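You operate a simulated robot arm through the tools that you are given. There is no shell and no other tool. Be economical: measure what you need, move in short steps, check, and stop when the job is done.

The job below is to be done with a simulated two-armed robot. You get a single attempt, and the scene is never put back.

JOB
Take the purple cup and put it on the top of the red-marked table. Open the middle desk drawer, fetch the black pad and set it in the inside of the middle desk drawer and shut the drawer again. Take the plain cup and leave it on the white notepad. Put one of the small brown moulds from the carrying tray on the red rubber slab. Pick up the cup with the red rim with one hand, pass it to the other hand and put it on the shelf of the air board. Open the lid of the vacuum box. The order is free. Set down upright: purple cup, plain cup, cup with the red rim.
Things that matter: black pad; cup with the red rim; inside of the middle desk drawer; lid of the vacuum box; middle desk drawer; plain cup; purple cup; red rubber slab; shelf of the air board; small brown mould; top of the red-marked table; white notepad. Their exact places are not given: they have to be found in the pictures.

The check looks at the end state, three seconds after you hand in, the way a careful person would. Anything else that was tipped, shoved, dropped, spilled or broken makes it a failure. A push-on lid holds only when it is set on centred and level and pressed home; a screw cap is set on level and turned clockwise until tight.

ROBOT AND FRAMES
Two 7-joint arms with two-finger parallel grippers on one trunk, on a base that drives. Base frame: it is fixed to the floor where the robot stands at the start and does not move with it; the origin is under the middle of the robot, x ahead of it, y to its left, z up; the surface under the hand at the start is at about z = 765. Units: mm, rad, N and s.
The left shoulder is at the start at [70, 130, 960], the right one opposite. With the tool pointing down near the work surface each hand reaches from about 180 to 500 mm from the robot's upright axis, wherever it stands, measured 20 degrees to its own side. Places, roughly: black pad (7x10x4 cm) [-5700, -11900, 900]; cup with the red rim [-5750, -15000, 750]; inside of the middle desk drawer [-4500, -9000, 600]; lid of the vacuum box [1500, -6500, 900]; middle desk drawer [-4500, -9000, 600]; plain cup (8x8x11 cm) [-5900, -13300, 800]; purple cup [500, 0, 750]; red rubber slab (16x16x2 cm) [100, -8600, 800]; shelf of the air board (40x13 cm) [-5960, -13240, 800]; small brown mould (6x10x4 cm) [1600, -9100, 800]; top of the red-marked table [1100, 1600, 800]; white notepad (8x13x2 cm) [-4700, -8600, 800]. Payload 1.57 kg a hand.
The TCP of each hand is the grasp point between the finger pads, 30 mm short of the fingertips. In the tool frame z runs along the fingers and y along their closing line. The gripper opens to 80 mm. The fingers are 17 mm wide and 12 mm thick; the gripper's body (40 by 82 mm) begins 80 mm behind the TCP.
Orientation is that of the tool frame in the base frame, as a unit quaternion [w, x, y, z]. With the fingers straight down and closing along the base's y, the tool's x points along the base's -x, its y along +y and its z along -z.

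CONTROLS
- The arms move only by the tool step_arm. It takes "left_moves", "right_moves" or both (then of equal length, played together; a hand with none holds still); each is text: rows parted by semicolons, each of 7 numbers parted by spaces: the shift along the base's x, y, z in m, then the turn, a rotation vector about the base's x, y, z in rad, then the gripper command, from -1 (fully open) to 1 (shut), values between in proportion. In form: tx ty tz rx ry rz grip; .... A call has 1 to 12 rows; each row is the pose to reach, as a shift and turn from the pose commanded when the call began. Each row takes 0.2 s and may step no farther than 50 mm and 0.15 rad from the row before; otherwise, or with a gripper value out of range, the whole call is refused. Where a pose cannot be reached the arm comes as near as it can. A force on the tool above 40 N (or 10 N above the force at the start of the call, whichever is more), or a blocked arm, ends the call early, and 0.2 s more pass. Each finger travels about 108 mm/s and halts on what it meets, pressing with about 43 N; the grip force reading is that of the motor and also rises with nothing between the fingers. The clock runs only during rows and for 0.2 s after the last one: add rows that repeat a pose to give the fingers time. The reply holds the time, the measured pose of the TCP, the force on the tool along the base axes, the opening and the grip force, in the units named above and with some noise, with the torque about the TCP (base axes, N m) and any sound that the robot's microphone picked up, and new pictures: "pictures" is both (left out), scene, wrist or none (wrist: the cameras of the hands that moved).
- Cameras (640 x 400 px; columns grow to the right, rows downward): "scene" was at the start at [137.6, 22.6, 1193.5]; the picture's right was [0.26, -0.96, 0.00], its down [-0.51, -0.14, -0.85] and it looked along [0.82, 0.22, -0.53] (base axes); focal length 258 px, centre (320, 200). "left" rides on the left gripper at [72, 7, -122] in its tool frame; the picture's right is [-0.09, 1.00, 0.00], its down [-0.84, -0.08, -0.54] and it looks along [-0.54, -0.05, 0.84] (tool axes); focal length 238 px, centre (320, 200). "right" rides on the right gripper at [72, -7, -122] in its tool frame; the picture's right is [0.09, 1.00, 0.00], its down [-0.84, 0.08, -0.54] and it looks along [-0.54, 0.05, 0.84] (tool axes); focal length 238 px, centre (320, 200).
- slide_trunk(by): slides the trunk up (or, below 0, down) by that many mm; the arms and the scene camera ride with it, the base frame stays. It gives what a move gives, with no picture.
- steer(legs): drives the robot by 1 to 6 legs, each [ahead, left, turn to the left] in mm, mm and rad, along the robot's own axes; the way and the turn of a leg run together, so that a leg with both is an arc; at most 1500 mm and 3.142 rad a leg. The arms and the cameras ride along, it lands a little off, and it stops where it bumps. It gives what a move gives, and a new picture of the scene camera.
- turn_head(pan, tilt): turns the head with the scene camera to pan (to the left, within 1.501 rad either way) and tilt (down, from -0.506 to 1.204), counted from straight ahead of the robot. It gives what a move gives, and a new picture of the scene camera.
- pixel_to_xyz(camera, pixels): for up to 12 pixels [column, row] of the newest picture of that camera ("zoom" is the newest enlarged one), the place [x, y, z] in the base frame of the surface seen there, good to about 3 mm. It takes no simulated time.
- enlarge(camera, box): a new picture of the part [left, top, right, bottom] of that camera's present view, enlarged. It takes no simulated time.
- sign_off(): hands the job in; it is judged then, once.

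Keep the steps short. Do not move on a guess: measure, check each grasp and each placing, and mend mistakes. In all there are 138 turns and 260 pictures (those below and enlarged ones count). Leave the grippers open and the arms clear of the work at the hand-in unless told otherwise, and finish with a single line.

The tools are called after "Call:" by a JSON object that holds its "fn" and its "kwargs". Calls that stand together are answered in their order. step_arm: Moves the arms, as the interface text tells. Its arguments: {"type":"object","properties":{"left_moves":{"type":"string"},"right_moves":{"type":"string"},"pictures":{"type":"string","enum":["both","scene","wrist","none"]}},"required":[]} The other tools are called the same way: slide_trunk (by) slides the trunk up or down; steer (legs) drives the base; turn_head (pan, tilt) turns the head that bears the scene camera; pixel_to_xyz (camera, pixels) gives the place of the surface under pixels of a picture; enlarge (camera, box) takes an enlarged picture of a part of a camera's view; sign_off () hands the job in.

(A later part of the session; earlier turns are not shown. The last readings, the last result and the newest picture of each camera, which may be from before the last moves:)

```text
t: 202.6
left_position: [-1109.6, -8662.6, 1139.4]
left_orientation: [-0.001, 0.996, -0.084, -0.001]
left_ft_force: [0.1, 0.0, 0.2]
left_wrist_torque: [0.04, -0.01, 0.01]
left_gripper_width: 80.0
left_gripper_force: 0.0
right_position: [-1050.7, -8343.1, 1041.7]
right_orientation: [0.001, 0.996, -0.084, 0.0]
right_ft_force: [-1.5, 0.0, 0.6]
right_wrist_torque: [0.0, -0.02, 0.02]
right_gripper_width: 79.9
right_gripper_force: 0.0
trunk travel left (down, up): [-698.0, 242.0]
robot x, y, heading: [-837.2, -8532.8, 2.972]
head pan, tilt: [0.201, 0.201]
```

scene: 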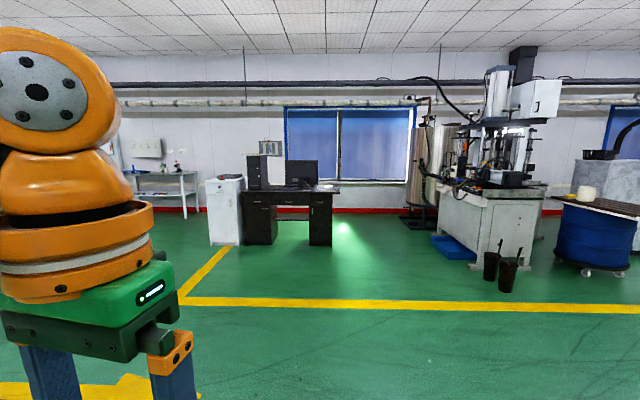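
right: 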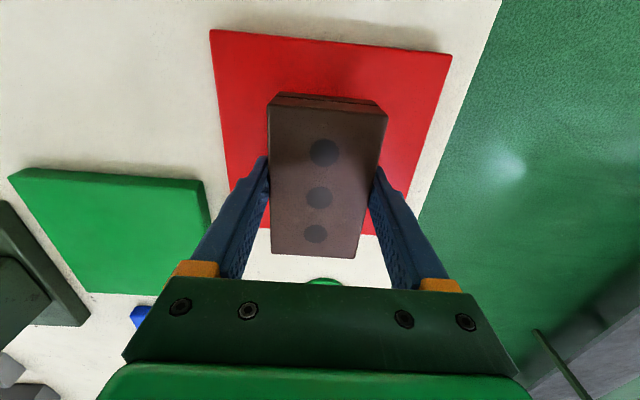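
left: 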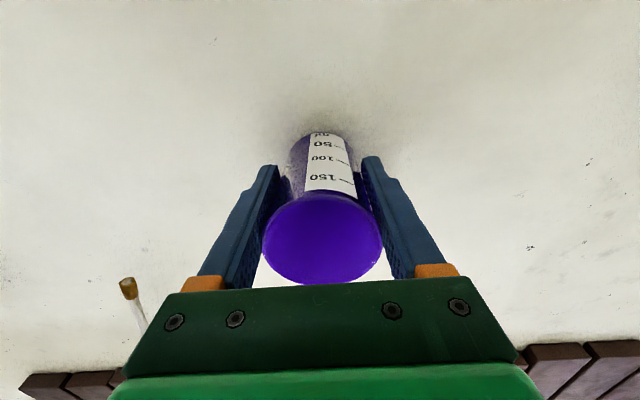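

Call:
{"fn": "enlarge", "kwargs": {"camera": "scene", "box": [190, 135, 370, 255]}}

Call:
{"fn": "pixel_to_xyz", "kwargs": {"camera": "scene", "pixels": [[258, 215], [292, 210], [320, 210], [330, 190], [240, 240], [222, 220], [258, 240], [322, 240], [437, 235], [490, 290]]}}

```text
3.33 times, centred on (280, 195) of scene
```

zoom: 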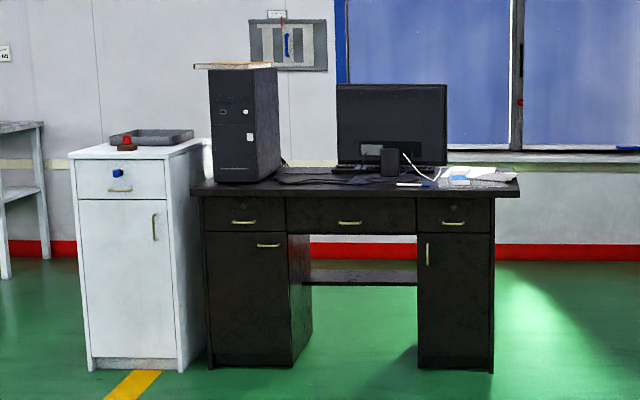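

```text
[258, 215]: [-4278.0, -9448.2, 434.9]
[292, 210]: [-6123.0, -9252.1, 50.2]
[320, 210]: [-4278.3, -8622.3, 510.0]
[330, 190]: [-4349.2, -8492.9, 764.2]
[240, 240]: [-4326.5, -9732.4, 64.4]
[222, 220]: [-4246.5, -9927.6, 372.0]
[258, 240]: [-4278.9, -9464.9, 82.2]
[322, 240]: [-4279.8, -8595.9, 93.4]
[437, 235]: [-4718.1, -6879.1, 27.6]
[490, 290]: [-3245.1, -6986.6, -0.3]
```

The desk's middle drawer is the wide one between the pedestals, at about y=-9040, front x≈-4278. I drive in front of it.

Call:
{"fn": "steer", "kwargs": {"legs": [[0, 0, 0.17], [1400, 0, 0], [1300, 480, 0]]}}

Call:
{"fn": "turn_head", "kwargs": {"pan": 0.0, "tilt": 0.65}}

```text
t: 216.8
left_position: [-3807.8, -9165.5, 1138.7]
left_orientation: [0.0, 1.0, -0.006, -0.001]
left_ft_force: [-0.2, 0.1, -0.9]
left_wrist_torque: [0.01, 0.01, -0.01]
left_gripper_width: 79.8
left_gripper_force: 0.1
right_position: [-3801.4, -8839.7, 1039.9]
right_orientation: [0.001, 1.0, -0.004, -0.001]
right_ft_force: [0.0, 0.1, -0.8]
right_wrist_torque: [0.02, 0.02, -0.04]
right_gripper_width: 80.4
right_gripper_force: 0.0
trunk travel left (down, up): [-698.0, 242.0]
robot x, y, heading: [-3552.7, -8995.5, 3.132]
head pan, tilt: [0.201, 0.201]
```

scene: 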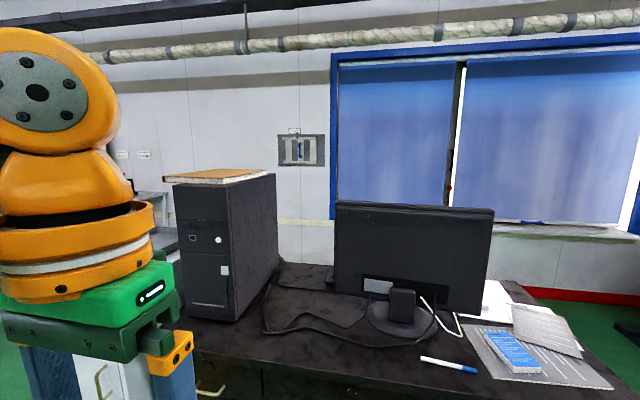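

```text
t: 217.7
left_position: [-3809.2, -9164.4, 1138.4]
left_orientation: [-0.001, 1.0, -0.007, -0.001]
left_ft_force: [0.2, 0.0, -0.7]
left_wrist_torque: [-0.01, -0.03, 0.01]
left_gripper_width: 79.7
left_gripper_force: 0.1
right_position: [-3802.2, -8839.6, 1041.2]
right_orientation: [0.002, 1.0, -0.005, 0.0]
right_ft_force: [-0.2, -0.4, -0.1]
right_wrist_torque: [0.01, 0.01, 0.03]
right_gripper_width: 80.3
right_gripper_force: 0.0
trunk travel left (down, up): [-698.0, 242.0]
robot x, y, heading: [-3559.9, -8992.6, 3.137]
head pan, tilt: [0.0, 0.649]
```

scene: 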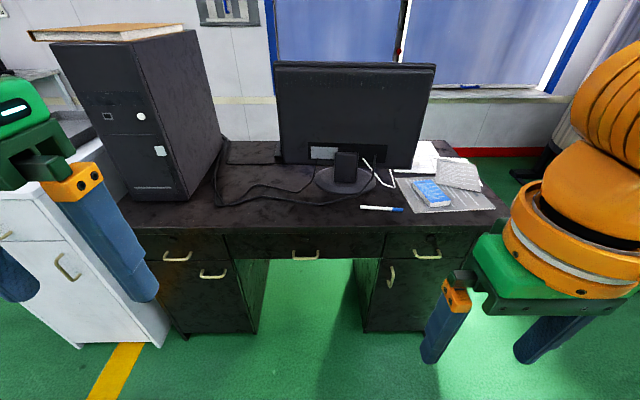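

Call:
{"fn": "enlarge", "kwargs": {"camera": "scene", "box": [350, 130, 510, 230]}}

Call:
{"fn": "enlarge", "kwargs": {"camera": "scene", "box": [225, 225, 385, 325]}}

Call:
{"fn": "pixel_to_xyz", "kwargs": {"camera": "scene", "pixels": [[458, 166], [439, 162], [478, 164], [481, 188], [430, 192], [425, 155], [305, 256], [295, 255], [318, 255], [250, 252], [360, 245], [305, 230]]}}

```text
4.00 times, centred on (430, 180) of scene
```

zoom: 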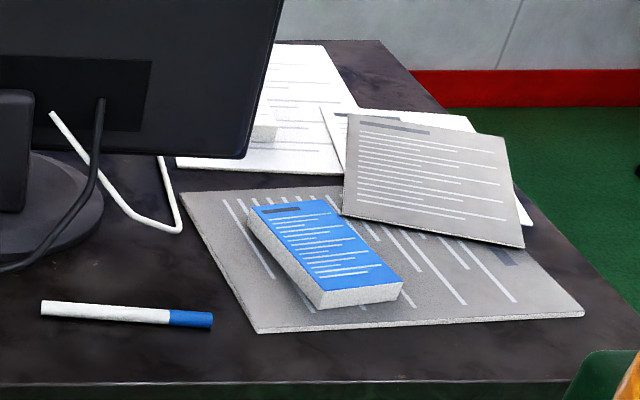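

```text
4.00 times, centred on (305, 275) of scene
```

zoom: 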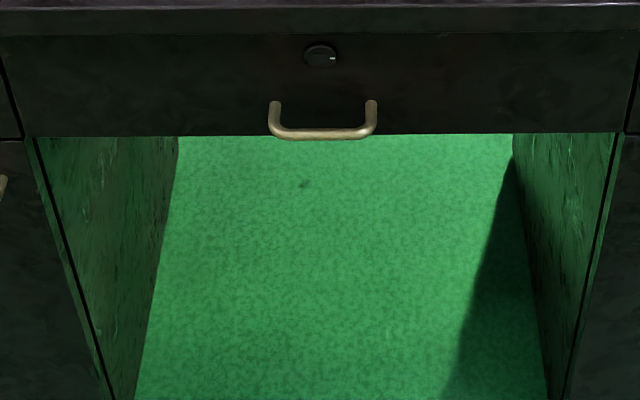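

```text
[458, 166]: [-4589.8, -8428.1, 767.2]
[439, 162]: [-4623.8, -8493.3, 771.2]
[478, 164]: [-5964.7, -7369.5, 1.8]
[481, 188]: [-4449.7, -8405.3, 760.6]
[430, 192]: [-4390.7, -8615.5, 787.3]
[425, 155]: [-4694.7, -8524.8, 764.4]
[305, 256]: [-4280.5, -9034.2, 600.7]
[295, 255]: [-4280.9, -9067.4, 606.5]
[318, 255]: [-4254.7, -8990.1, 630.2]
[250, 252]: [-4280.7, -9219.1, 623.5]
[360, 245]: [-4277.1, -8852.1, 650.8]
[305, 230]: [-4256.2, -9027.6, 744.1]
```

The white notepad (small white block behind the monitor, enlarged at (265,125)) lies near the far/right side. The drawer handle is a horizontal bar near y -9028, z 628. I lower the trunk and shift left so the handle is ahead of the right shoulder, then turn the right hand to point ahead with vertical closing.

Call:
{"fn": "slide_trunk", "kwargs": {"by": -200}}

Call:
{"fn": "steer", "kwargs": {"legs": [[0, 160, 0]]}}

Call:
{"fn": "step_arm", "kwargs": {"right_moves": "-0.02 0 -0.005 0.083 0.083 0.083 -1; -0.04 0 -0.01 0.166 0.166 0.166 -1; -0.06 0 -0.015 0.249 0.249 0.249 -1; -0.08 0 -0.02 0.332 0.332 0.332 -1; -0.1 0 -0.03 0.415 0.415 0.415 -1; -0.12 0 -0.04 0.498 0.498 0.498 -1; -0.14 0 -0.05 0.581 0.581 0.581 -1; -0.16 0 -0.06 0.664 0.664 0.664 -1; -0.18 0 -0.07 0.747 0.747 0.747 -1; -0.2 0 -0.08 0.83 0.83 0.83 -1; -0.21 0 -0.09 0.913 0.913 0.913 -1; -0.22 0 -0.1 0.996 0.996 0.996 -1", "pictures": "scene"}}

```text
t: 219.9
left_position: [-3809.8, -9164.9, 939.1]
left_orientation: [-0.001, 1.0, -0.006, -0.001]
left_ft_force: [0.1, 0.4, 0.0]
left_wrist_torque: [-0.02, -0.01, 0.0]
left_gripper_width: 80.1
left_gripper_force: 0.2
right_position: [-3802.0, -8839.4, 840.5]
right_orientation: [0.001, 1.0, -0.005, 0.001]
right_ft_force: [0.8, -0.3, 0.5]
right_wrist_torque: [0.0, 0.01, 0.03]
right_gripper_width: 80.4
right_gripper_force: 0.0
trunk travel left (down, up): [-498.0, 442.0]
robot x, y, heading: [-3555.3, -8989.3, 3.136]
head pan, tilt: [0.0, 0.649]
```

```text
t: 221.3
left_position: [-3811.1, -9324.3, 938.8]
left_orientation: [-0.001, 1.0, -0.005, -0.001]
left_ft_force: [-0.5, -0.2, 0.1]
left_wrist_torque: [0.01, 0.01, -0.01]
left_gripper_width: 79.9
left_gripper_force: 0.1
right_position: [-3803.1, -8998.6, 842.2]
right_orientation: [0.001, 1.0, -0.005, 0.0]
right_ft_force: [0.1, -0.5, 0.3]
right_wrist_torque: [0.01, -0.01, -0.01]
right_gripper_width: 80.1
right_gripper_force: 0.1
trunk travel left (down, up): [-498.0, 442.0]
robot x, y, heading: [-3558.3, -9148.7, 3.134]
head pan, tilt: [0.0, 0.649]
```

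scene: 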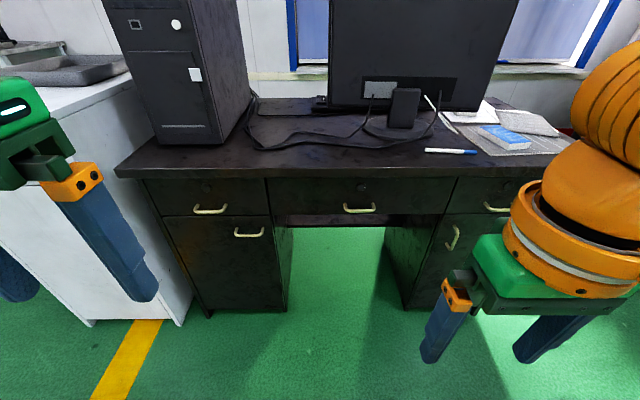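

```text
t: 223.9
left_position: [-3810.3, -9326.3, 938.2]
left_orientation: [0.0, 1.0, -0.005, -0.001]
left_ft_force: [1.0, -0.2, 0.2]
left_wrist_torque: [-0.01, -0.03, 0.02]
left_gripper_width: 79.8
left_gripper_force: 0.1
right_position: [-4022.5, -8999.9, 742.0]
right_orientation: [-0.436, 0.652, 0.435, -0.442]
right_ft_force: [-0.5, -0.2, 0.0]
right_wrist_torque: [0.01, 0.01, 0.01]
right_gripper_width: 79.9
right_gripper_force: 0.1
trunk travel left (down, up): [-498.0, 442.0]
robot x, y, heading: [-3557.4, -9150.9, 3.132]
head pan, tilt: [0.0, 0.649]
```

scene: 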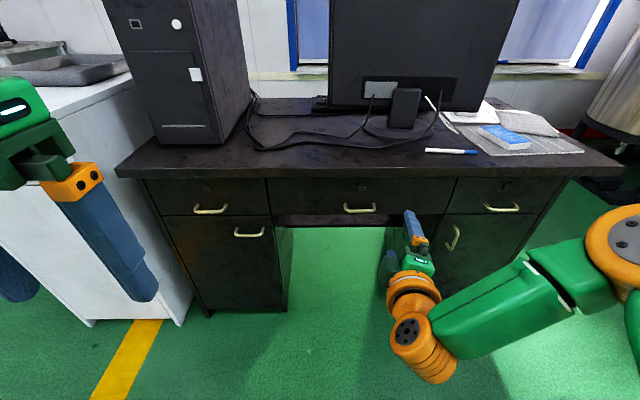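

The hand follows well. I measure the handle (bar at (359,210), legs (345,206),(374,206)).

Call:
{"fn": "pixel_to_xyz", "kwargs": {"camera": "scene", "pixels": [[345, 208], [359, 210], [374, 208], [345, 204], [374, 204], [352, 211], [366, 211]]}}

Call:
{"fn": "step_arm", "kwargs": {"right_moves": "0 -0.01 -0.038 0.071 0.071 0.071 -1; 0 -0.02 -0.076 0.142 0.142 0.142 -1; 0 -0.028 -0.114 0.213 0.213 0.213 -1; 0 -0.028 -0.114 0.213 0.213 0.213 -1", "pictures": "wrist"}}

Call:
{"fn": "enlarge", "kwargs": {"camera": "scene", "box": [300, 160, 460, 260]}}

```text
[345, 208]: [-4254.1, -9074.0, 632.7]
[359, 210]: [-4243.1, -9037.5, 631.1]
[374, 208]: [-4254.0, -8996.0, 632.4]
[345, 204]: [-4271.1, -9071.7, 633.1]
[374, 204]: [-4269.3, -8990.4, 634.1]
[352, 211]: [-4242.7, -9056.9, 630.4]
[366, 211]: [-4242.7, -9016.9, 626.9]
```

```text
t: 224.9
left_position: [-3809.9, -9324.0, 939.4]
left_orientation: [-0.001, 1.0, -0.005, -0.001]
left_ft_force: [0.4, 0.0, 0.2]
left_wrist_torque: [-0.01, 0.01, 0.02]
left_gripper_width: 79.9
left_gripper_force: 0.0
right_position: [-4001.8, -9118.8, 700.6]
right_orientation: [-0.497, 0.505, 0.497, -0.501]
right_ft_force: [-0.1, 0.3, -0.3]
right_wrist_torque: [0.0, 0.01, 0.02]
right_gripper_width: 79.8
right_gripper_force: 0.1
right hand out of reach, approached as far as the arm can: row 1, 2, 3, 4
trunk travel left (down, up): [-498.0, 442.0]
robot x, y, heading: [-3557.6, -9150.1, 3.127]
head pan, tilt: [0.0, 0.649]
```

right: 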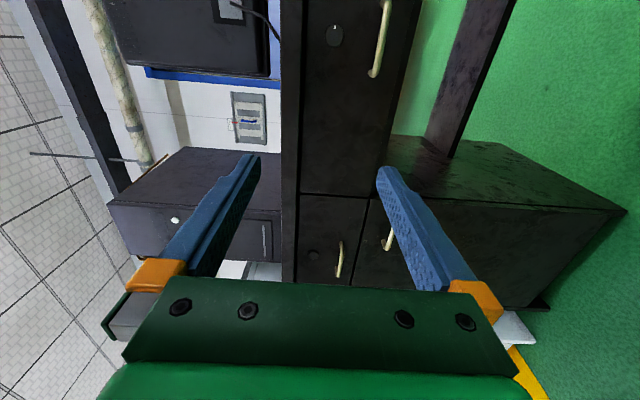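

```text
4.00 times, centred on (380, 210) of scene
```

zoom: 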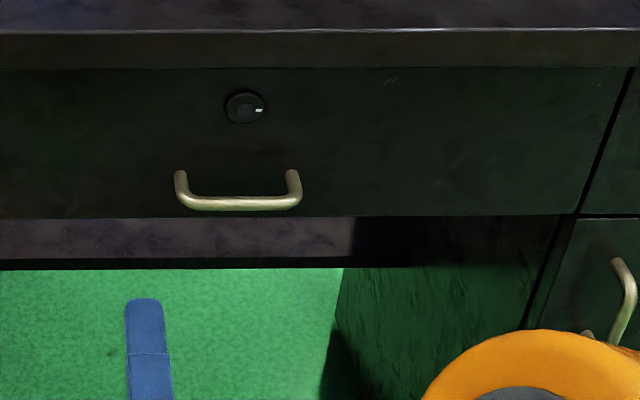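

The bar is at (-4243,-9035,630); the hand now points right but stands at (-4002,-9119,701). I make up the rest with trunk and base, with the gripper half closed.

Call:
{"fn": "slide_trunk", "kwargs": {"by": -71}}

Call:
{"fn": "step_arm", "kwargs": {"right_moves": "0 0 0 0 0 0 -0.2;0 0 0 0 0 0 -0.2", "pictures": "none"}}

Call:
{"fn": "steer", "kwargs": {"legs": [[0, -84, 0.01], [130, 0, 0]]}}

```text
t: 226.0
left_position: [-3810.5, -9324.4, 868.3]
left_orientation: [-0.001, 1.0, -0.005, -0.001]
left_ft_force: [0.3, -0.1, -0.6]
left_wrist_torque: [-0.03, -0.01, -0.02]
left_gripper_width: 80.1
left_gripper_force: 0.1
right_position: [-4002.5, -9118.0, 631.1]
right_orientation: [-0.497, 0.505, 0.498, -0.501]
right_ft_force: [0.2, -0.6, 0.7]
right_wrist_torque: [-0.03, 0.02, -0.02]
right_gripper_width: 80.3
right_gripper_force: 0.0
trunk travel left (down, up): [-427.0, 513.0]
robot x, y, heading: [-3557.4, -9155.6, 3.13]
head pan, tilt: [0.0, 0.649]
```

```text
t: 226.6
left_position: [-3811.8, -9325.1, 867.7]
left_orientation: [-0.002, 1.0, -0.006, -0.001]
left_ft_force: [-0.2, 0.3, -0.1]
left_wrist_torque: [0.0, -0.03, -0.02]
left_gripper_width: 80.2
left_gripper_force: 0.1
right_position: [-4001.2, -9117.2, 629.8]
right_orientation: [-0.497, 0.504, 0.498, -0.5]
right_ft_force: [-1.0, -1.3, 1.0]
right_wrist_torque: [0.0, 0.0, -0.02]
right_gripper_width: 48.2
right_gripper_force: 0.0
trunk travel left (down, up): [-427.0, 513.0]
robot x, y, heading: [-3560.8, -9151.0, 3.128]
head pan, tilt: [0.0, 0.649]
```

```text
t: 228.6
left_position: [-3939.0, -9243.2, 868.1]
left_orientation: [-0.001, 1.0, 0.0, -0.001]
left_ft_force: [1.0, 0.6, -0.3]
left_wrist_torque: [-0.03, 0.0, 0.01]
left_gripper_width: 80.2
left_gripper_force: 0.0
right_position: [-4132.1, -9038.3, 630.3]
right_orientation: [0.495, -0.502, -0.5, 0.503]
right_ft_force: [-0.7, -0.4, 0.2]
right_wrist_torque: [-0.01, -0.01, -0.03]
right_gripper_width: 48.0
right_gripper_force: 0.0
trunk travel left (down, up): [-427.0, 513.0]
robot x, y, heading: [-3694.6, -9066.8, 3.137]
head pan, tilt: [0.0, 0.649]
```

scene: 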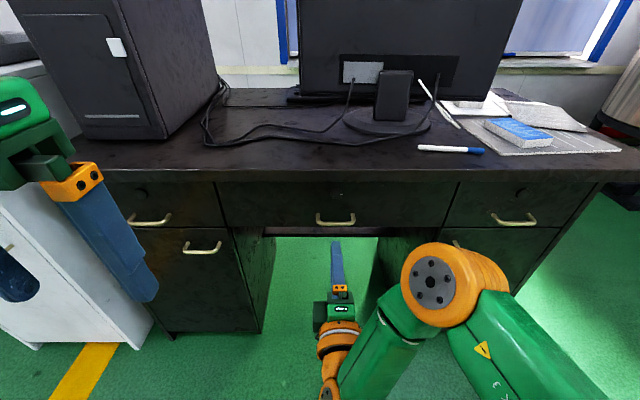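

Lined up at y -9038, z 630. I go ahead 104 mm and close on the bar.

Call:
{"fn": "steer", "kwargs": {"legs": [[104, 0, 0]]}}

Call:
{"fn": "step_arm", "kwargs": {"right_moves": "0 0 0 0 0 0 0.5;0 0 0 0 0 0 1;0 0 0 0 0 0 1;0 0 0 0 0 0 1", "pictures": "wrist"}}

```text
t: 229.7
left_position: [-4041.4, -9242.9, 868.6]
left_orientation: [-0.001, 1.0, -0.001, 0.0]
left_ft_force: [0.4, 0.4, 0.1]
left_wrist_torque: [-0.02, -0.02, 0.0]
left_gripper_width: 80.0
left_gripper_force: 0.0
right_position: [-4235.4, -9037.3, 628.9]
right_orientation: [-0.494, 0.503, 0.5, -0.502]
right_ft_force: [0.3, 0.1, 0.0]
right_wrist_torque: [-0.01, 0.0, 0.03]
right_gripper_width: 48.3
right_gripper_force: 0.1
trunk travel left (down, up): [-427.0, 513.0]
robot x, y, heading: [-3795.1, -9068.6, 3.138]
head pan, tilt: [0.0, 0.649]
```

scene: 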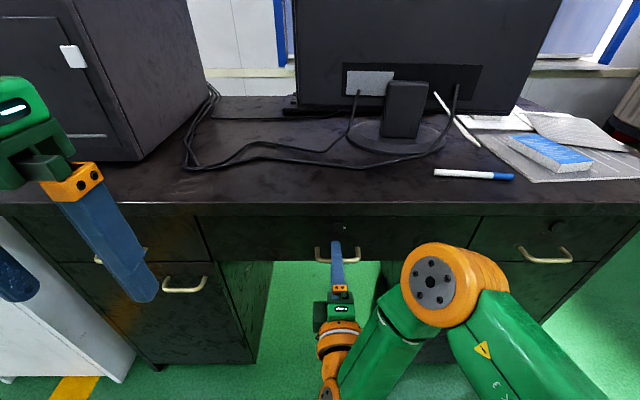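

```text
t: 230.7
left_position: [-4043.2, -9241.8, 867.9]
left_orientation: [-0.001, 1.0, -0.001, 0.0]
left_ft_force: [-0.2, -0.3, 0.2]
left_wrist_torque: [0.02, 0.0, -0.01]
left_gripper_width: 80.2
left_gripper_force: 0.0
right_position: [-4236.6, -9036.7, 628.6]
right_orientation: [-0.493, 0.505, 0.502, -0.5]
right_ft_force: [14.9, -0.4, -24.9]
right_wrist_torque: [0.31, -0.34, -0.1]
right_gripper_width: 9.7
right_gripper_force: 28.4
trunk travel left (down, up): [-427.0, 513.0]
robot x, y, heading: [-3788.9, -9064.8, 3.146]
head pan, tilt: [0.0, 0.649]
```

right: 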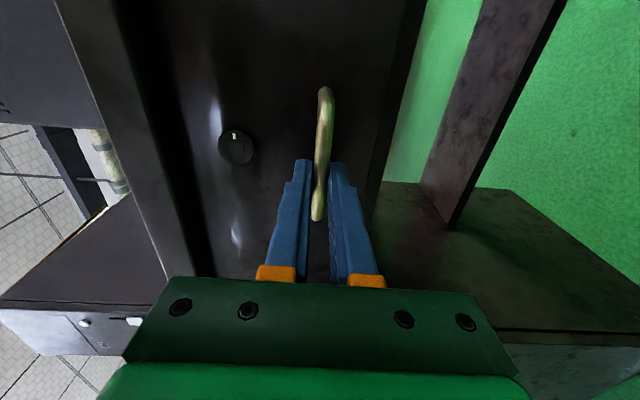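

Gripped. I pull 40 mm with the arm to see whether it runs free.

Call:
{"fn": "step_arm", "kwargs": {"right_moves": "0.01 0 0 0 0 0 1;0.02 0 0 0 0 0 1;0.03 0 0 0 0 0 1;0.04 0 0 0 0 0 1", "pictures": "none"}}

```text
t: 231.7
left_position: [-4045.3, -9240.5, 868.0]
left_orientation: [0.0, 1.0, -0.002, 0.0]
left_ft_force: [0.3, -0.1, 1.0]
left_wrist_torque: [-0.01, -0.02, -0.02]
left_gripper_width: 79.9
left_gripper_force: 0.1
right_position: [-4207.3, -9037.4, 627.8]
right_orientation: [-0.493, 0.509, 0.505, -0.493]
right_ft_force: [3.0, 5.8, -23.1]
right_wrist_torque: [0.32, -0.38, -0.56]
right_gripper_width: 9.6
right_gripper_force: 28.3
right hand out of reach, approached as far as the arm can: row 3, 4
trunk travel left (down, up): [-427.0, 513.0]
robot x, y, heading: [-3790.1, -9068.4, 3.141]
head pan, tilt: [0.0, 0.649]
stopped in row 4 (right hand): the force on the tool passed its limit at 43 N (the readings are from after the stop); the commanded pose is now the measured one
```

The hand came back 30 mm with little force along x. I pull on by driving back 120 mm, and look.

Call:
{"fn": "steer", "kwargs": {"legs": [[-120, 0, 0]]}}

```text
t: 232.9
left_position: [-3927.1, -9238.9, 867.0]
left_orientation: [0.001, 1.0, -0.001, 0.003]
left_ft_force: [-0.3, 0.7, -0.1]
left_wrist_torque: [0.02, 0.03, 0.02]
left_gripper_width: 79.8
left_gripper_force: 0.1
right_position: [-4089.5, -9037.2, 628.8]
right_orientation: [-0.491, 0.509, 0.505, -0.494]
right_ft_force: [1.2, 15.0, -32.7]
right_wrist_torque: [0.29, -0.41, -0.07]
right_gripper_width: 9.7
right_gripper_force: 28.0
trunk travel left (down, up): [-427.0, 513.0]
robot x, y, heading: [-3673.1, -9065.8, 3.141]
head pan, tilt: [0.0, 0.649]
```

scene: 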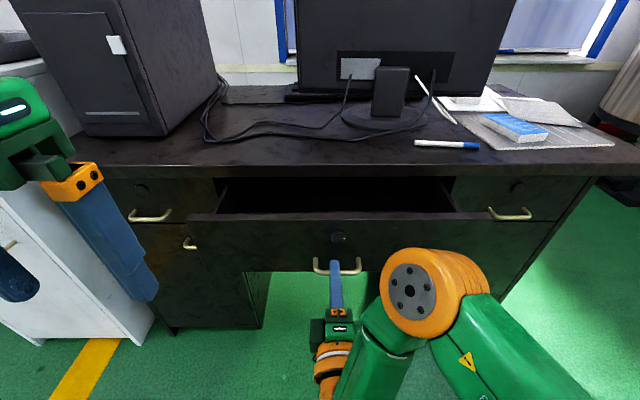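

The drawer comes. 110 mm more.

Call:
{"fn": "steer", "kwargs": {"legs": [[-110, 0, 0]]}}

Call:
{"fn": "turn_head", "kwargs": {"pan": 0.0, "tilt": 0.85}}

```text
t: 234.1
left_position: [-3818.3, -9240.8, 867.2]
left_orientation: [0.001, 1.0, -0.003, 0.002]
left_ft_force: [-1.4, 0.7, 0.4]
left_wrist_torque: [0.01, -0.01, -0.01]
left_gripper_width: 79.9
left_gripper_force: 0.1
right_position: [-3980.6, -9037.2, 629.2]
right_orientation: [-0.493, 0.509, 0.504, -0.494]
right_ft_force: [0.9, 12.4, -27.0]
right_wrist_torque: [0.31, -0.33, -0.29]
right_gripper_width: 9.6
right_gripper_force: 28.1
trunk travel left (down, up): [-427.0, 513.0]
robot x, y, heading: [-3562.6, -9070.9, 3.13]
head pan, tilt: [0.0, 0.649]
```

scene: 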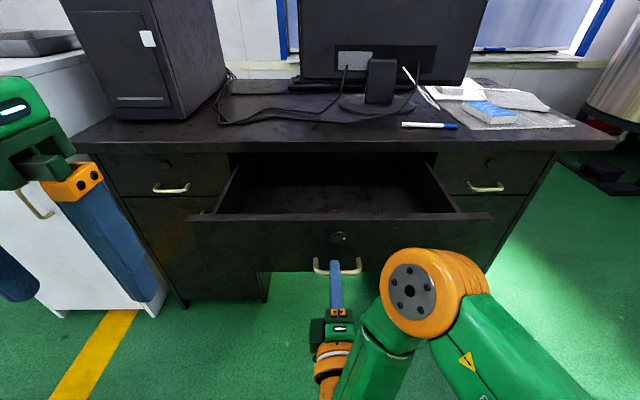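

```text
t: 234.8
left_position: [-3816.3, -9240.7, 867.0]
left_orientation: [0.0, 1.0, -0.003, 0.001]
left_ft_force: [0.4, 0.1, -0.2]
left_wrist_torque: [0.02, -0.02, -0.03]
left_gripper_width: 80.0
left_gripper_force: 0.1
right_position: [-3979.4, -9037.2, 629.8]
right_orientation: [-0.493, 0.51, 0.504, -0.493]
right_ft_force: [3.0, 7.4, -21.3]
right_wrist_torque: [0.21, -0.29, -0.85]
right_gripper_width: 9.5
right_gripper_force: 27.4
trunk travel left (down, up): [-427.0, 513.0]
robot x, y, heading: [-3566.3, -9068.9, 3.139]
head pan, tilt: [0.0, 0.85]
```

scene: 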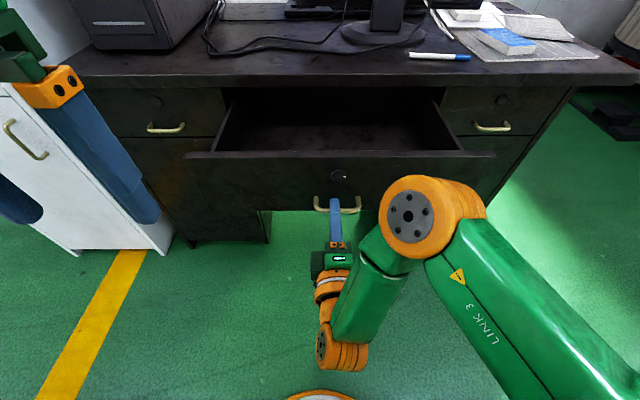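

Open by about 255 mm. I measure the inside, then release and back off.

Call:
{"fn": "pixel_to_xyz", "kwargs": {"camera": "scene", "pixels": [[330, 152], [200, 155], [480, 155], [340, 130], [340, 110], [260, 140], [420, 140], [340, 84], [225, 140]]}}

Call:
{"fn": "step_arm", "kwargs": {"right_moves": "0 0 0 0 0 0 0.5;0 0 0 0 0 0 0;0 0 0 0 0 0 0", "pictures": "none"}}

Call:
{"fn": "steer", "kwargs": {"legs": [[-250, 0, 0]]}}

```text
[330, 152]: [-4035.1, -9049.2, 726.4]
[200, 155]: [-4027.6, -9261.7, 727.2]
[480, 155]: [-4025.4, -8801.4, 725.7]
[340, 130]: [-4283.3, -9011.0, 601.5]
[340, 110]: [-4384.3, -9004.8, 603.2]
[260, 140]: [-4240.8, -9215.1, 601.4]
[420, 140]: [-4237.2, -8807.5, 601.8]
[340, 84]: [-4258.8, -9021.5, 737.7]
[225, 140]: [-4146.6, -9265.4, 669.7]
```

```text
t: 235.6
left_position: [-3815.3, -9242.3, 867.4]
left_orientation: [0.0, 1.0, -0.003, -0.002]
left_ft_force: [-0.2, 0.0, 0.2]
left_wrist_torque: [-0.03, 0.01, -0.02]
left_gripper_width: 79.7
left_gripper_force: 0.0
right_position: [-3977.0, -9038.9, 630.6]
right_orientation: [-0.496, 0.507, 0.503, -0.494]
right_ft_force: [-0.6, 0.1, 0.4]
right_wrist_torque: [-0.02, -0.02, -0.03]
right_gripper_width: 39.9
right_gripper_force: 0.1
trunk travel left (down, up): [-427.0, 513.0]
robot x, y, heading: [-3566.4, -9067.1, 3.136]
head pan, tilt: [0.0, 0.85]
```

```text
t: 237.4
left_position: [-3562.7, -9243.6, 867.3]
left_orientation: [0.0, 1.0, -0.003, -0.001]
left_ft_force: [0.0, 0.3, -0.3]
left_wrist_torque: [0.0, 0.02, 0.03]
left_gripper_width: 80.0
left_gripper_force: 0.1
right_position: [-3726.1, -9040.4, 631.1]
right_orientation: [-0.495, 0.507, 0.504, -0.494]
right_ft_force: [0.6, -0.5, -0.5]
right_wrist_torque: [0.02, 0.02, 0.0]
right_gripper_width: 40.0
right_gripper_force: 0.1
trunk travel left (down, up): [-427.0, 513.0]
robot x, y, heading: [-3311.6, -9067.0, 3.137]
head pan, tilt: [0.0, 0.85]
```

scene: 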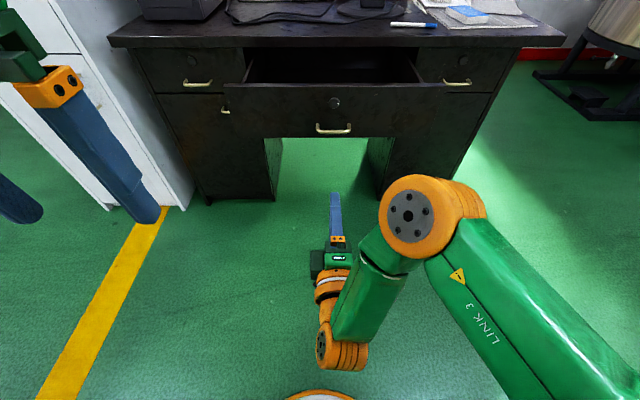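

Drawer stays open: floor z 602, front edge top z 726 at x≈-4030. I turn the right hand back to pointing down, drawn in.

Call:
{"fn": "step_arm", "kwargs": {"right_moves": "0.013 0.01 0.02 -0.086 -0.086 -0.086 -1; 0.026 0.02 0.04 -0.172 -0.172 -0.172 -1; 0.039 0.03 0.06 -0.258 -0.258 -0.258 -1; 0.052 0.04 0.08 -0.344 -0.344 -0.344 -1; 0.065 0.05 0.1 -0.43 -0.43 -0.43 -1; 0.078 0.06 0.12 -0.516 -0.516 -0.516 -1; 0.091 0.07 0.14 -0.602 -0.602 -0.602 -1; 0.104 0.08 0.16 -0.688 -0.688 -0.688 -1; 0.117 0.09 0.18 -0.774 -0.774 -0.774 -1; 0.13 0.1 0.2 -0.86 -0.86 -0.86 -1; 0.143 0.11 0.22 -0.946 -0.946 -0.946 -1; 0.156 0.12 0.24 -1.032 -1.032 -1.032 -1", "pictures": "none"}}

Call:
{"fn": "step_arm", "kwargs": {"right_moves": "0 0 0 -0.086 -0.086 -0.086 -1; 0 0 0 -0.177 -0.177 -0.177 -1; 0 0 0 -0.177 -0.177 -0.177 -1", "pictures": "none"}}

Call:
{"fn": "steer", "kwargs": {"legs": [[0, 0, 1.571]]}}

Call:
{"fn": "turn_head", "kwargs": {"pan": -0.35, "tilt": 0.2}}

```text
t: 240.0
left_position: [-3564.2, -9243.6, 867.8]
left_orientation: [-0.001, 1.0, -0.002, -0.002]
left_ft_force: [-0.2, 0.0, -0.2]
left_wrist_torque: [-0.03, 0.03, 0.02]
left_gripper_width: 80.1
left_gripper_force: 0.0
right_position: [-3571.0, -8919.9, 872.4]
right_orientation: [-0.076, 0.99, 0.088, -0.085]
right_ft_force: [-0.4, 0.1, 0.2]
right_wrist_torque: [0.0, 0.01, 0.0]
right_gripper_width: 80.3
right_gripper_force: 0.1
trunk travel left (down, up): [-427.0, 513.0]
robot x, y, heading: [-3310.3, -9067.3, 3.138]
head pan, tilt: [0.0, 0.85]
```

```text
refused: row 2 steps farther than a row can; nothing moved
```

```text
t: 244.3
left_position: [-3137.4, -9318.9, 868.1]
left_orientation: [0.0, 0.706, 0.708, 0.0]
left_ft_force: [0.1, 0.0, -0.6]
left_wrist_torque: [0.0, 0.01, 0.02]
left_gripper_width: 79.9
left_gripper_force: 0.1
right_position: [-3460.2, -9327.2, 871.8]
right_orientation: [0.005, 0.635, 0.764, -0.115]
right_ft_force: [-0.2, -0.2, 0.4]
right_wrist_torque: [-0.02, 0.0, 0.01]
right_gripper_width: 80.0
right_gripper_force: 0.1
trunk travel left (down, up): [-427.0, 513.0]
robot x, y, heading: [-3309.4, -9067.2, -1.566]
head pan, tilt: [0.0, 0.85]
```

scene: 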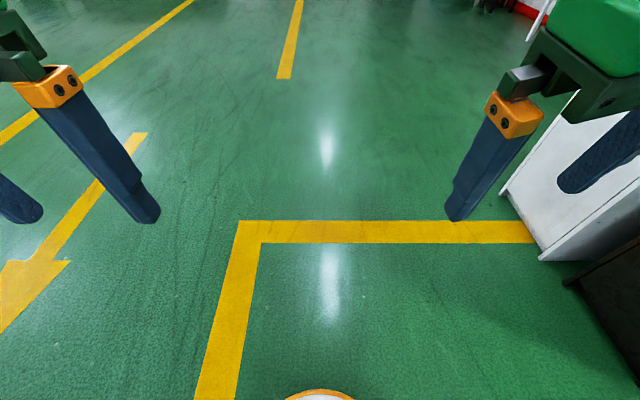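

```text
t: 245.3
left_position: [-3137.0, -9317.7, 867.1]
left_orientation: [0.001, 0.707, 0.707, -0.001]
left_ft_force: [0.1, -0.8, 0.7]
left_wrist_torque: [0.01, 0.01, 0.0]
left_gripper_width: 80.1
left_gripper_force: 0.1
right_position: [-3461.8, -9327.6, 871.2]
right_orientation: [0.006, 0.636, 0.763, -0.115]
right_ft_force: [-0.3, -0.2, 0.4]
right_wrist_torque: [0.04, 0.0, -0.04]
right_gripper_width: 80.2
right_gripper_force: 0.2
trunk travel left (down, up): [-427.0, 513.0]
robot x, y, heading: [-3312.2, -9067.6, -1.574]
head pan, tilt: [-0.351, 0.201]
```

scene: 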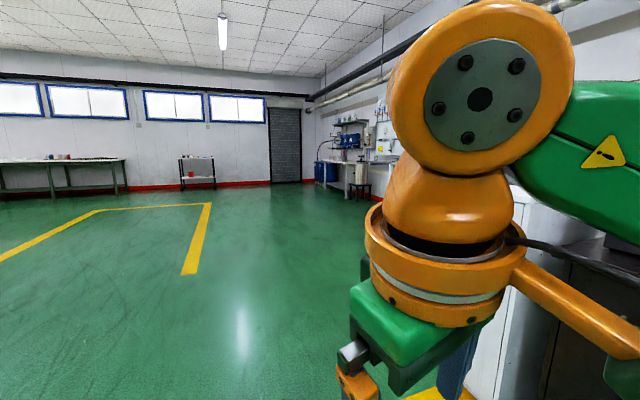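

Call:
{"fn": "step_arm", "kwargs": {"right_moves": "0 0 0 0.057 -0.053 -0.06 -1; 0 0 0 0.114 -0.106 -0.12 -1; 0 0 0 0.17 -0.157 -0.178 -1; 0 0 0 0.17 -0.157 -0.178 -1", "pictures": "none"}}

Call:
{"fn": "slide_trunk", "kwargs": {"by": 171}}

Call:
{"fn": "steer", "kwargs": {"legs": [[1400, -400, 0], [1400, -400, 0]]}}

Call:
{"fn": "turn_head", "kwargs": {"pan": -0.9, "tilt": 0.2}}

```text
t: 246.3
left_position: [-3137.6, -9318.0, 867.7]
left_orientation: [0.001, 0.706, 0.708, -0.002]
left_ft_force: [0.0, 0.1, 0.6]
left_wrist_torque: [-0.01, -0.02, 0.0]
left_gripper_width: 79.8
left_gripper_force: 0.2
right_position: [-3460.1, -9328.7, 871.9]
right_orientation: [0.001, 0.706, 0.708, 0.0]
right_ft_force: [-0.2, -0.4, 0.8]
right_wrist_torque: [-0.07, -0.01, 0.01]
right_gripper_width: 79.9
right_gripper_force: 0.0
trunk travel left (down, up): [-427.0, 513.0]
robot x, y, heading: [-3314.4, -9072.5, -1.57]
head pan, tilt: [-0.351, 0.201]
```

```text
t: 248.2
left_position: [-3136.3, -9318.2, 1038.2]
left_orientation: [0.0, 0.707, 0.708, -0.001]
left_ft_force: [-0.1, 0.0, -0.5]
left_wrist_torque: [-0.01, 0.01, 0.02]
left_gripper_width: 80.3
left_gripper_force: 0.0
right_position: [-3460.6, -9327.5, 1042.5]
right_orientation: [0.001, 0.707, 0.707, 0.0]
right_ft_force: [-0.4, 1.2, 0.7]
right_wrist_torque: [0.03, 0.02, 0.01]
right_gripper_width: 80.1
right_gripper_force: 0.1
trunk travel left (down, up): [-598.0, 342.0]
robot x, y, heading: [-3312.4, -9068.0, -1.568]
head pan, tilt: [-0.351, 0.201]
```

```text
t: 262.3
left_position: [-3947.2, -12116.0, 1039.1]
left_orientation: [0.0, 0.711, 0.703, -0.001]
left_ft_force: [0.4, -0.2, 0.1]
left_wrist_torque: [-0.01, 0.0, -0.05]
left_gripper_width: 80.1
left_gripper_force: 0.1
right_position: [-4270.1, -12120.6, 1043.8]
right_orientation: [0.001, 0.71, 0.704, 0.0]
right_ft_force: [0.4, -0.2, -0.2]
right_wrist_torque: [0.01, 0.03, -0.02]
right_gripper_width: 80.2
right_gripper_force: 0.1
trunk travel left (down, up): [-598.0, 342.0]
robot x, y, heading: [-4119.1, -11864.5, -1.58]
head pan, tilt: [-0.351, 0.201]
```

scene: 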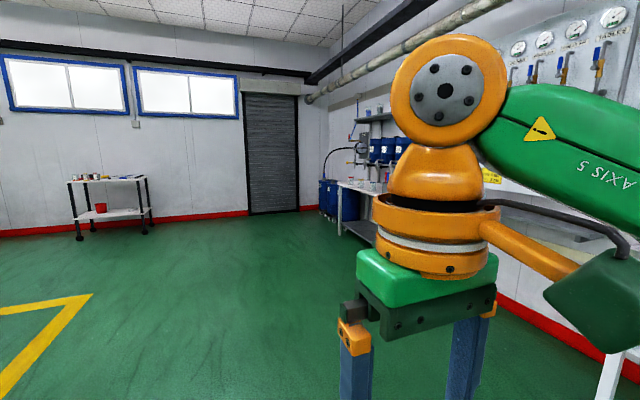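

```text
t: 263.2
left_position: [-3947.4, -12117.6, 1039.8]
left_orientation: [0.0, 0.71, 0.704, -0.001]
left_ft_force: [-0.3, -0.3, -0.1]
left_wrist_torque: [0.01, 0.02, 0.03]
left_gripper_width: 80.2
left_gripper_force: 0.1
right_position: [-4270.2, -12123.1, 1042.7]
right_orientation: [0.001, 0.71, 0.704, 0.0]
right_ft_force: [0.4, 0.4, -0.4]
right_wrist_torque: [-0.01, -0.02, 0.0]
right_gripper_width: 79.8
right_gripper_force: 0.0
trunk travel left (down, up): [-598.0, 342.0]
robot x, y, heading: [-4121.1, -11865.5, -1.582]
head pan, tilt: [-0.901, 0.201]
```

scene: 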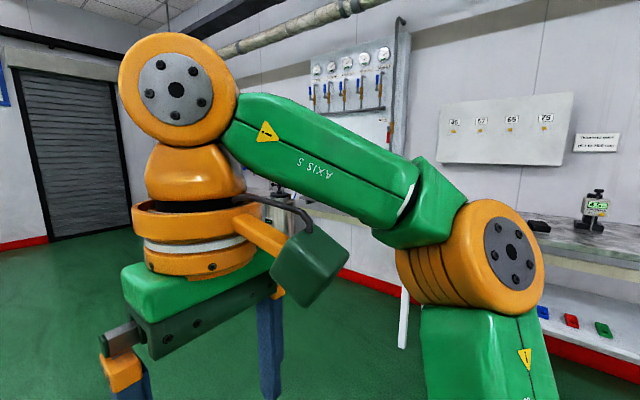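

The board with gauges is on the right wall. I turn to face that wall.

Call:
{"fn": "steer", "kwargs": {"legs": [[0, 0, -1.56]]}}

Call:
{"fn": "turn_head", "kwargs": {"pan": 0.55, "tilt": 0.3}}

```text
t: 267.4
left_position: [-4369.4, -12041.7, 1039.3]
left_orientation: [-0.001, 1.0, 0.002, 0.0]
left_ft_force: [-0.5, -0.6, -0.2]
left_wrist_torque: [0.02, -0.01, 0.0]
left_gripper_width: 79.9
left_gripper_force: 0.0
right_position: [-4379.1, -11718.6, 1042.9]
right_orientation: [0.001, 1.0, 0.002, -0.001]
right_ft_force: [-1.0, 0.4, 0.5]
right_wrist_torque: [0.01, 0.02, 0.02]
right_gripper_width: 80.0
right_gripper_force: 0.1
trunk travel left (down, up): [-598.0, 342.0]
robot x, y, heading: [-4121.1, -11866.0, -3.136]
head pan, tilt: [-0.901, 0.201]
```

scene: 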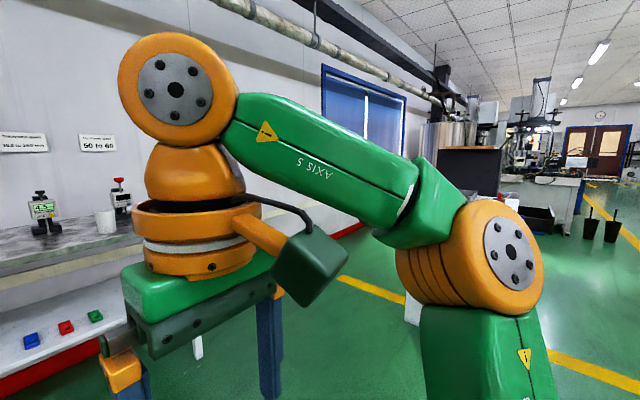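

```text
t: 269.0
left_position: [-4368.5, -12042.0, 1038.4]
left_orientation: [-0.001, 1.0, 0.002, -0.001]
left_ft_force: [-0.4, -0.5, 0.7]
left_wrist_torque: [-0.01, 0.03, 0.01]
left_gripper_width: 80.1
left_gripper_force: 0.0
right_position: [-4380.0, -11717.3, 1041.0]
right_orientation: [0.0, 1.0, 0.003, -0.001]
right_ft_force: [-0.6, 0.8, 0.2]
right_wrist_torque: [-0.01, 0.02, 0.01]
right_gripper_width: 79.9
right_gripper_force: 0.1
trunk travel left (down, up): [-598.0, 342.0]
robot x, y, heading: [-4120.0, -11869.8, -3.136]
head pan, tilt: [0.55, 0.3]
```

scene: 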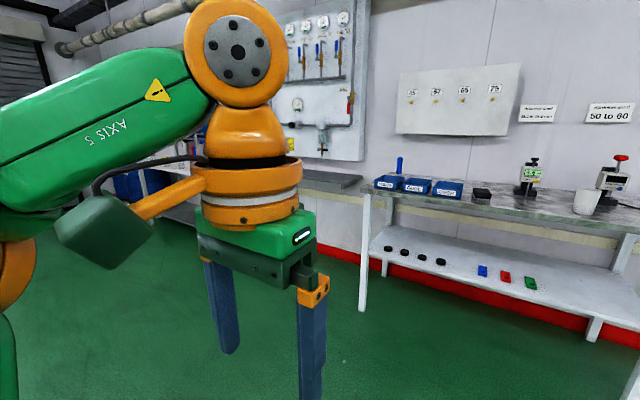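

Call:
{"fn": "enlarge", "kwargs": {"camera": "scene", "box": [280, 120, 640, 330]}}

Call:
{"fn": "pixel_to_xyz", "kwargs": {"camera": "scene", "pixels": [[481, 194], [480, 187], [345, 182], [585, 200], [370, 200], [450, 195], [362, 305], [595, 335], [320, 175], [390, 150]]}}

```text
1.78 times, centred on (460, 225) of scene
```

zoom: 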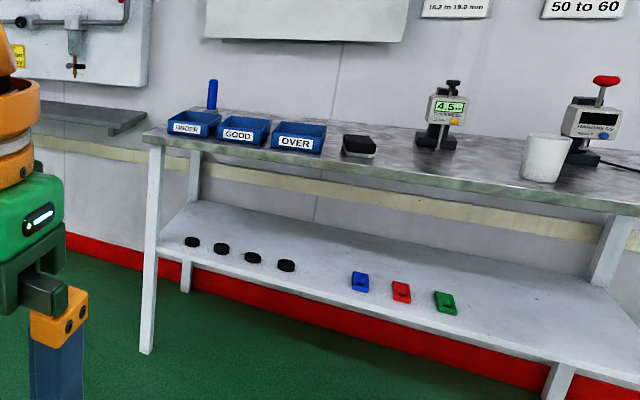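

```text
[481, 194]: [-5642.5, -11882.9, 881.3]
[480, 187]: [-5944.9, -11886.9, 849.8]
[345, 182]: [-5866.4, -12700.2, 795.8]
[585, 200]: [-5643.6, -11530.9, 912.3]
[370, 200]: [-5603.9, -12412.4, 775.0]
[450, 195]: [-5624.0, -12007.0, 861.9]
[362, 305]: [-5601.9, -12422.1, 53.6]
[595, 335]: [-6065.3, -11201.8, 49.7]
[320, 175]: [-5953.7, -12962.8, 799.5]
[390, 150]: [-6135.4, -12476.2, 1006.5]
```

The black pad is at (-5642,-11883,881) on the bench. I go on left to see the air board's shelf and the plain cup.

Call:
{"fn": "steer", "kwargs": {"legs": [[300, 1400, 0]]}}

Call:
{"fn": "turn_head", "kwargs": {"pan": 0.0, "tilt": 0.3}}

```text
t: 276.1
left_position: [-4660.1, -13435.6, 1038.3]
left_orientation: [-0.001, 1.0, 0.004, 0.0]
left_ft_force: [-0.1, -0.1, -0.6]
left_wrist_torque: [0.01, 0.01, 0.01]
left_gripper_width: 79.9
left_gripper_force: 0.0
right_position: [-4671.6, -13112.0, 1041.9]
right_orientation: [0.0, 1.0, 0.004, -0.001]
right_ft_force: [0.6, -1.0, 0.0]
right_wrist_torque: [-0.03, 0.02, 0.02]
right_gripper_width: 80.0
right_gripper_force: 0.0
trunk travel left (down, up): [-598.0, 342.0]
robot x, y, heading: [-4413.3, -13260.5, -3.136]
head pan, tilt: [0.55, 0.3]
```

scene: 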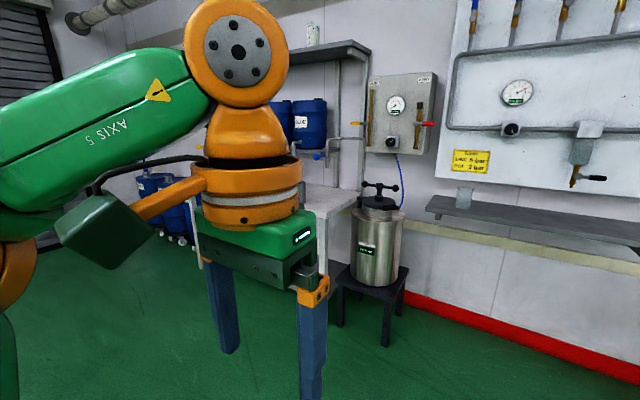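

```text
t: 277.1
left_position: [-4659.0, -13436.1, 1038.9]
left_orientation: [-0.001, 1.0, 0.003, 0.0]
left_ft_force: [-0.2, 1.4, -0.5]
left_wrist_torque: [0.0, 0.0, 0.03]
left_gripper_width: 80.1
left_gripper_force: 0.2
right_position: [-4671.2, -13112.4, 1042.0]
right_orientation: [0.002, 1.0, 0.004, -0.001]
right_ft_force: [0.4, -0.7, -0.2]
right_wrist_torque: [0.0, -0.03, 0.03]
right_gripper_width: 79.9
right_gripper_force: 0.1
trunk travel left (down, up): [-598.0, 342.0]
robot x, y, heading: [-4412.7, -13256.9, -3.131]
head pan, tilt: [0.0, 0.3]
```

scene: 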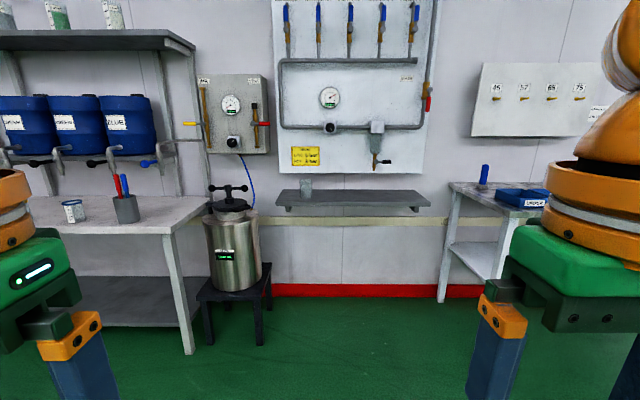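

Call:
{"fn": "enlarge", "kwargs": {"camera": "scene", "box": [260, 150, 450, 230]}}

Call:
{"fn": "enlarge", "kwargs": {"camera": "scene", "box": [0, 150, 200, 260]}}

Call:
{"fn": "pixel_to_xyz", "kwargs": {"camera": "scene", "pixels": [[306, 188], [300, 188], [312, 188], [280, 197], [428, 200], [290, 203], [420, 206], [340, 195], [75, 212], [125, 210], [265, 280], [225, 290]]}}

```text
3.37 times, centred on (355, 190) of scene
```

zoom: 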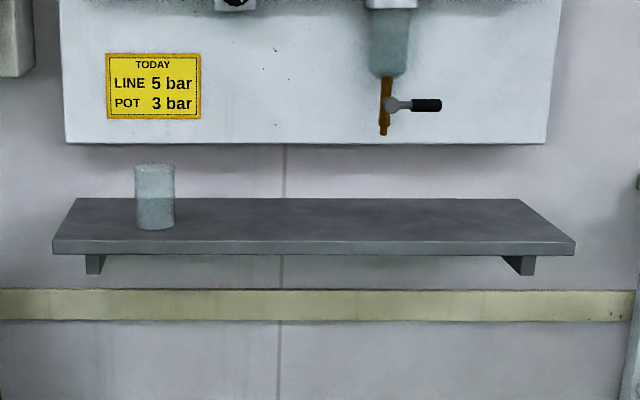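

```text
3.20 times, centred on (100, 205) of scene
```

zoom: 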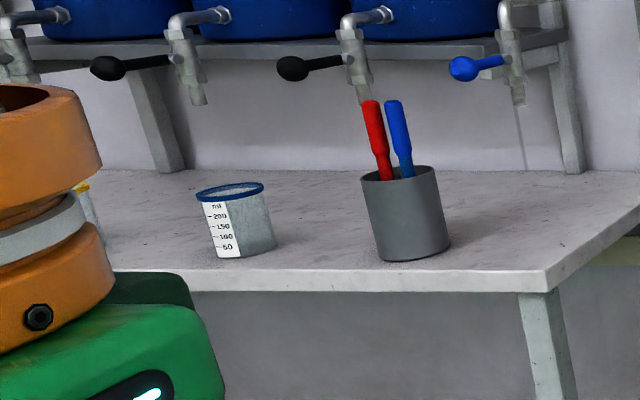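

```text
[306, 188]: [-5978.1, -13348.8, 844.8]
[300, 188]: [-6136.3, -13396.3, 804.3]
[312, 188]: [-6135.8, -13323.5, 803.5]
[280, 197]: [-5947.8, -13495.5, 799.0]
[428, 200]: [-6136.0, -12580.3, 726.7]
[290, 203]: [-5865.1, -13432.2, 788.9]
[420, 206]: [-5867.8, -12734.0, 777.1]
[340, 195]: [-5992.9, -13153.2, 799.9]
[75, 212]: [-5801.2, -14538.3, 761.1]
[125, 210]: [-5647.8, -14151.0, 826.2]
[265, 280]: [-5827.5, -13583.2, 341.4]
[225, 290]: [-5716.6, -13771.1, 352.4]
```

The shelf (z 800, y -13490…-12720) bears the plain cup, half full, at (-5978,-13349). I first go left for the cup with the red rim.

Call:
{"fn": "steer", "kwargs": {"legs": [[0, 1450, 0], [450, 0, 0]]}}

Call:
{"fn": "turn_head", "kwargs": {"pan": 0.0, "tilt": 0.5}}

```text
t: 286.6
left_position: [-5094.1, -14903.8, 1039.1]
left_orientation: [-0.001, 1.0, 0.007, -0.002]
left_ft_force: [0.0, -0.5, 0.1]
left_wrist_torque: [-0.01, 0.07, 0.0]
left_gripper_width: 80.2
left_gripper_force: 0.0
right_position: [-5106.6, -14580.8, 1043.3]
right_orientation: [0.0, 1.0, 0.008, 0.0]
right_ft_force: [0.3, -1.1, 0.3]
right_wrist_torque: [0.01, -0.02, 0.02]
right_gripper_width: 80.0
right_gripper_force: 0.1
trunk travel left (down, up): [-598.0, 342.0]
robot x, y, heading: [-4848.2, -14725.3, -3.128]
head pan, tilt: [0.0, 0.3]
```

scene: 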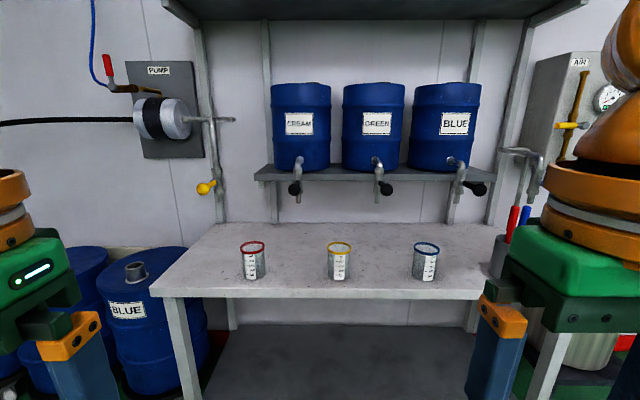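

```text
t: 287.4
left_position: [-5094.1, -14905.5, 1039.2]
left_orientation: [-0.001, 1.0, 0.007, -0.001]
left_ft_force: [0.4, -0.2, -0.3]
left_wrist_torque: [0.02, 0.02, -0.04]
left_gripper_width: 79.9
left_gripper_force: 0.0
right_position: [-5107.9, -14581.7, 1042.8]
right_orientation: [0.001, 1.0, 0.007, -0.001]
right_ft_force: [-0.1, -0.4, -0.5]
right_wrist_torque: [-0.02, 0.0, 0.01]
right_gripper_width: 80.2
right_gripper_force: 0.1
trunk travel left (down, up): [-598.0, 342.0]
robot x, y, heading: [-4852.3, -14722.5, -3.126]
head pan, tilt: [0.0, 0.499]
```

scene: 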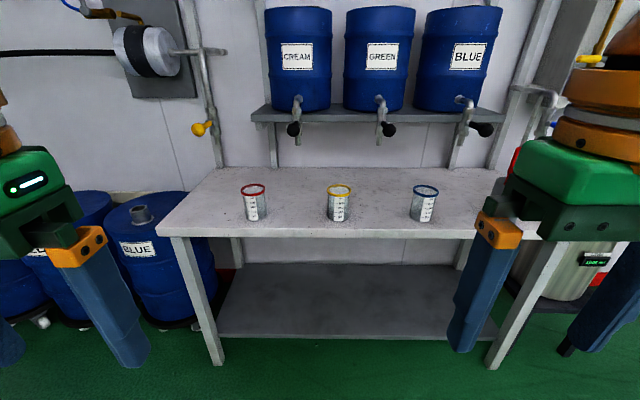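

Call:
{"fn": "pixel_to_xyz", "kwargs": {"camera": "scene", "pixels": [[242, 188], [264, 188], [253, 186], [253, 194], [253, 219], [250, 207], [230, 237], [225, 335], [212, 360], [180, 320], [400, 235]]}}

Call:
{"fn": "enlarge", "kwargs": {"camera": "scene", "box": [210, 160, 370, 260]}}

```text
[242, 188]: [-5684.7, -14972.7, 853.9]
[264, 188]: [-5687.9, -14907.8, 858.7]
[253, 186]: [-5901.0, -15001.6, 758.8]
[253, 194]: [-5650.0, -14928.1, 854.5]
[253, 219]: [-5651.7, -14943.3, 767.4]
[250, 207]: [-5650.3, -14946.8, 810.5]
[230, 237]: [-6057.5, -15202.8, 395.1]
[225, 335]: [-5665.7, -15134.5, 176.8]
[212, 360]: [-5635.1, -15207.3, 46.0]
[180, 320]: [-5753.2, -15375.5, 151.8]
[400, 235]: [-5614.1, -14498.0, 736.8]
```

```text
4.00 times, centred on (290, 210) of scene
```

zoom: 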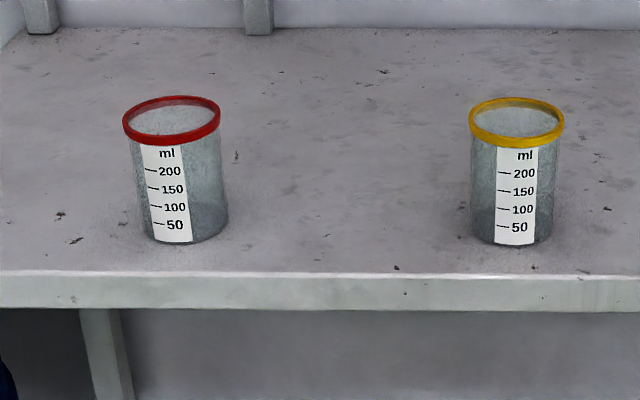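

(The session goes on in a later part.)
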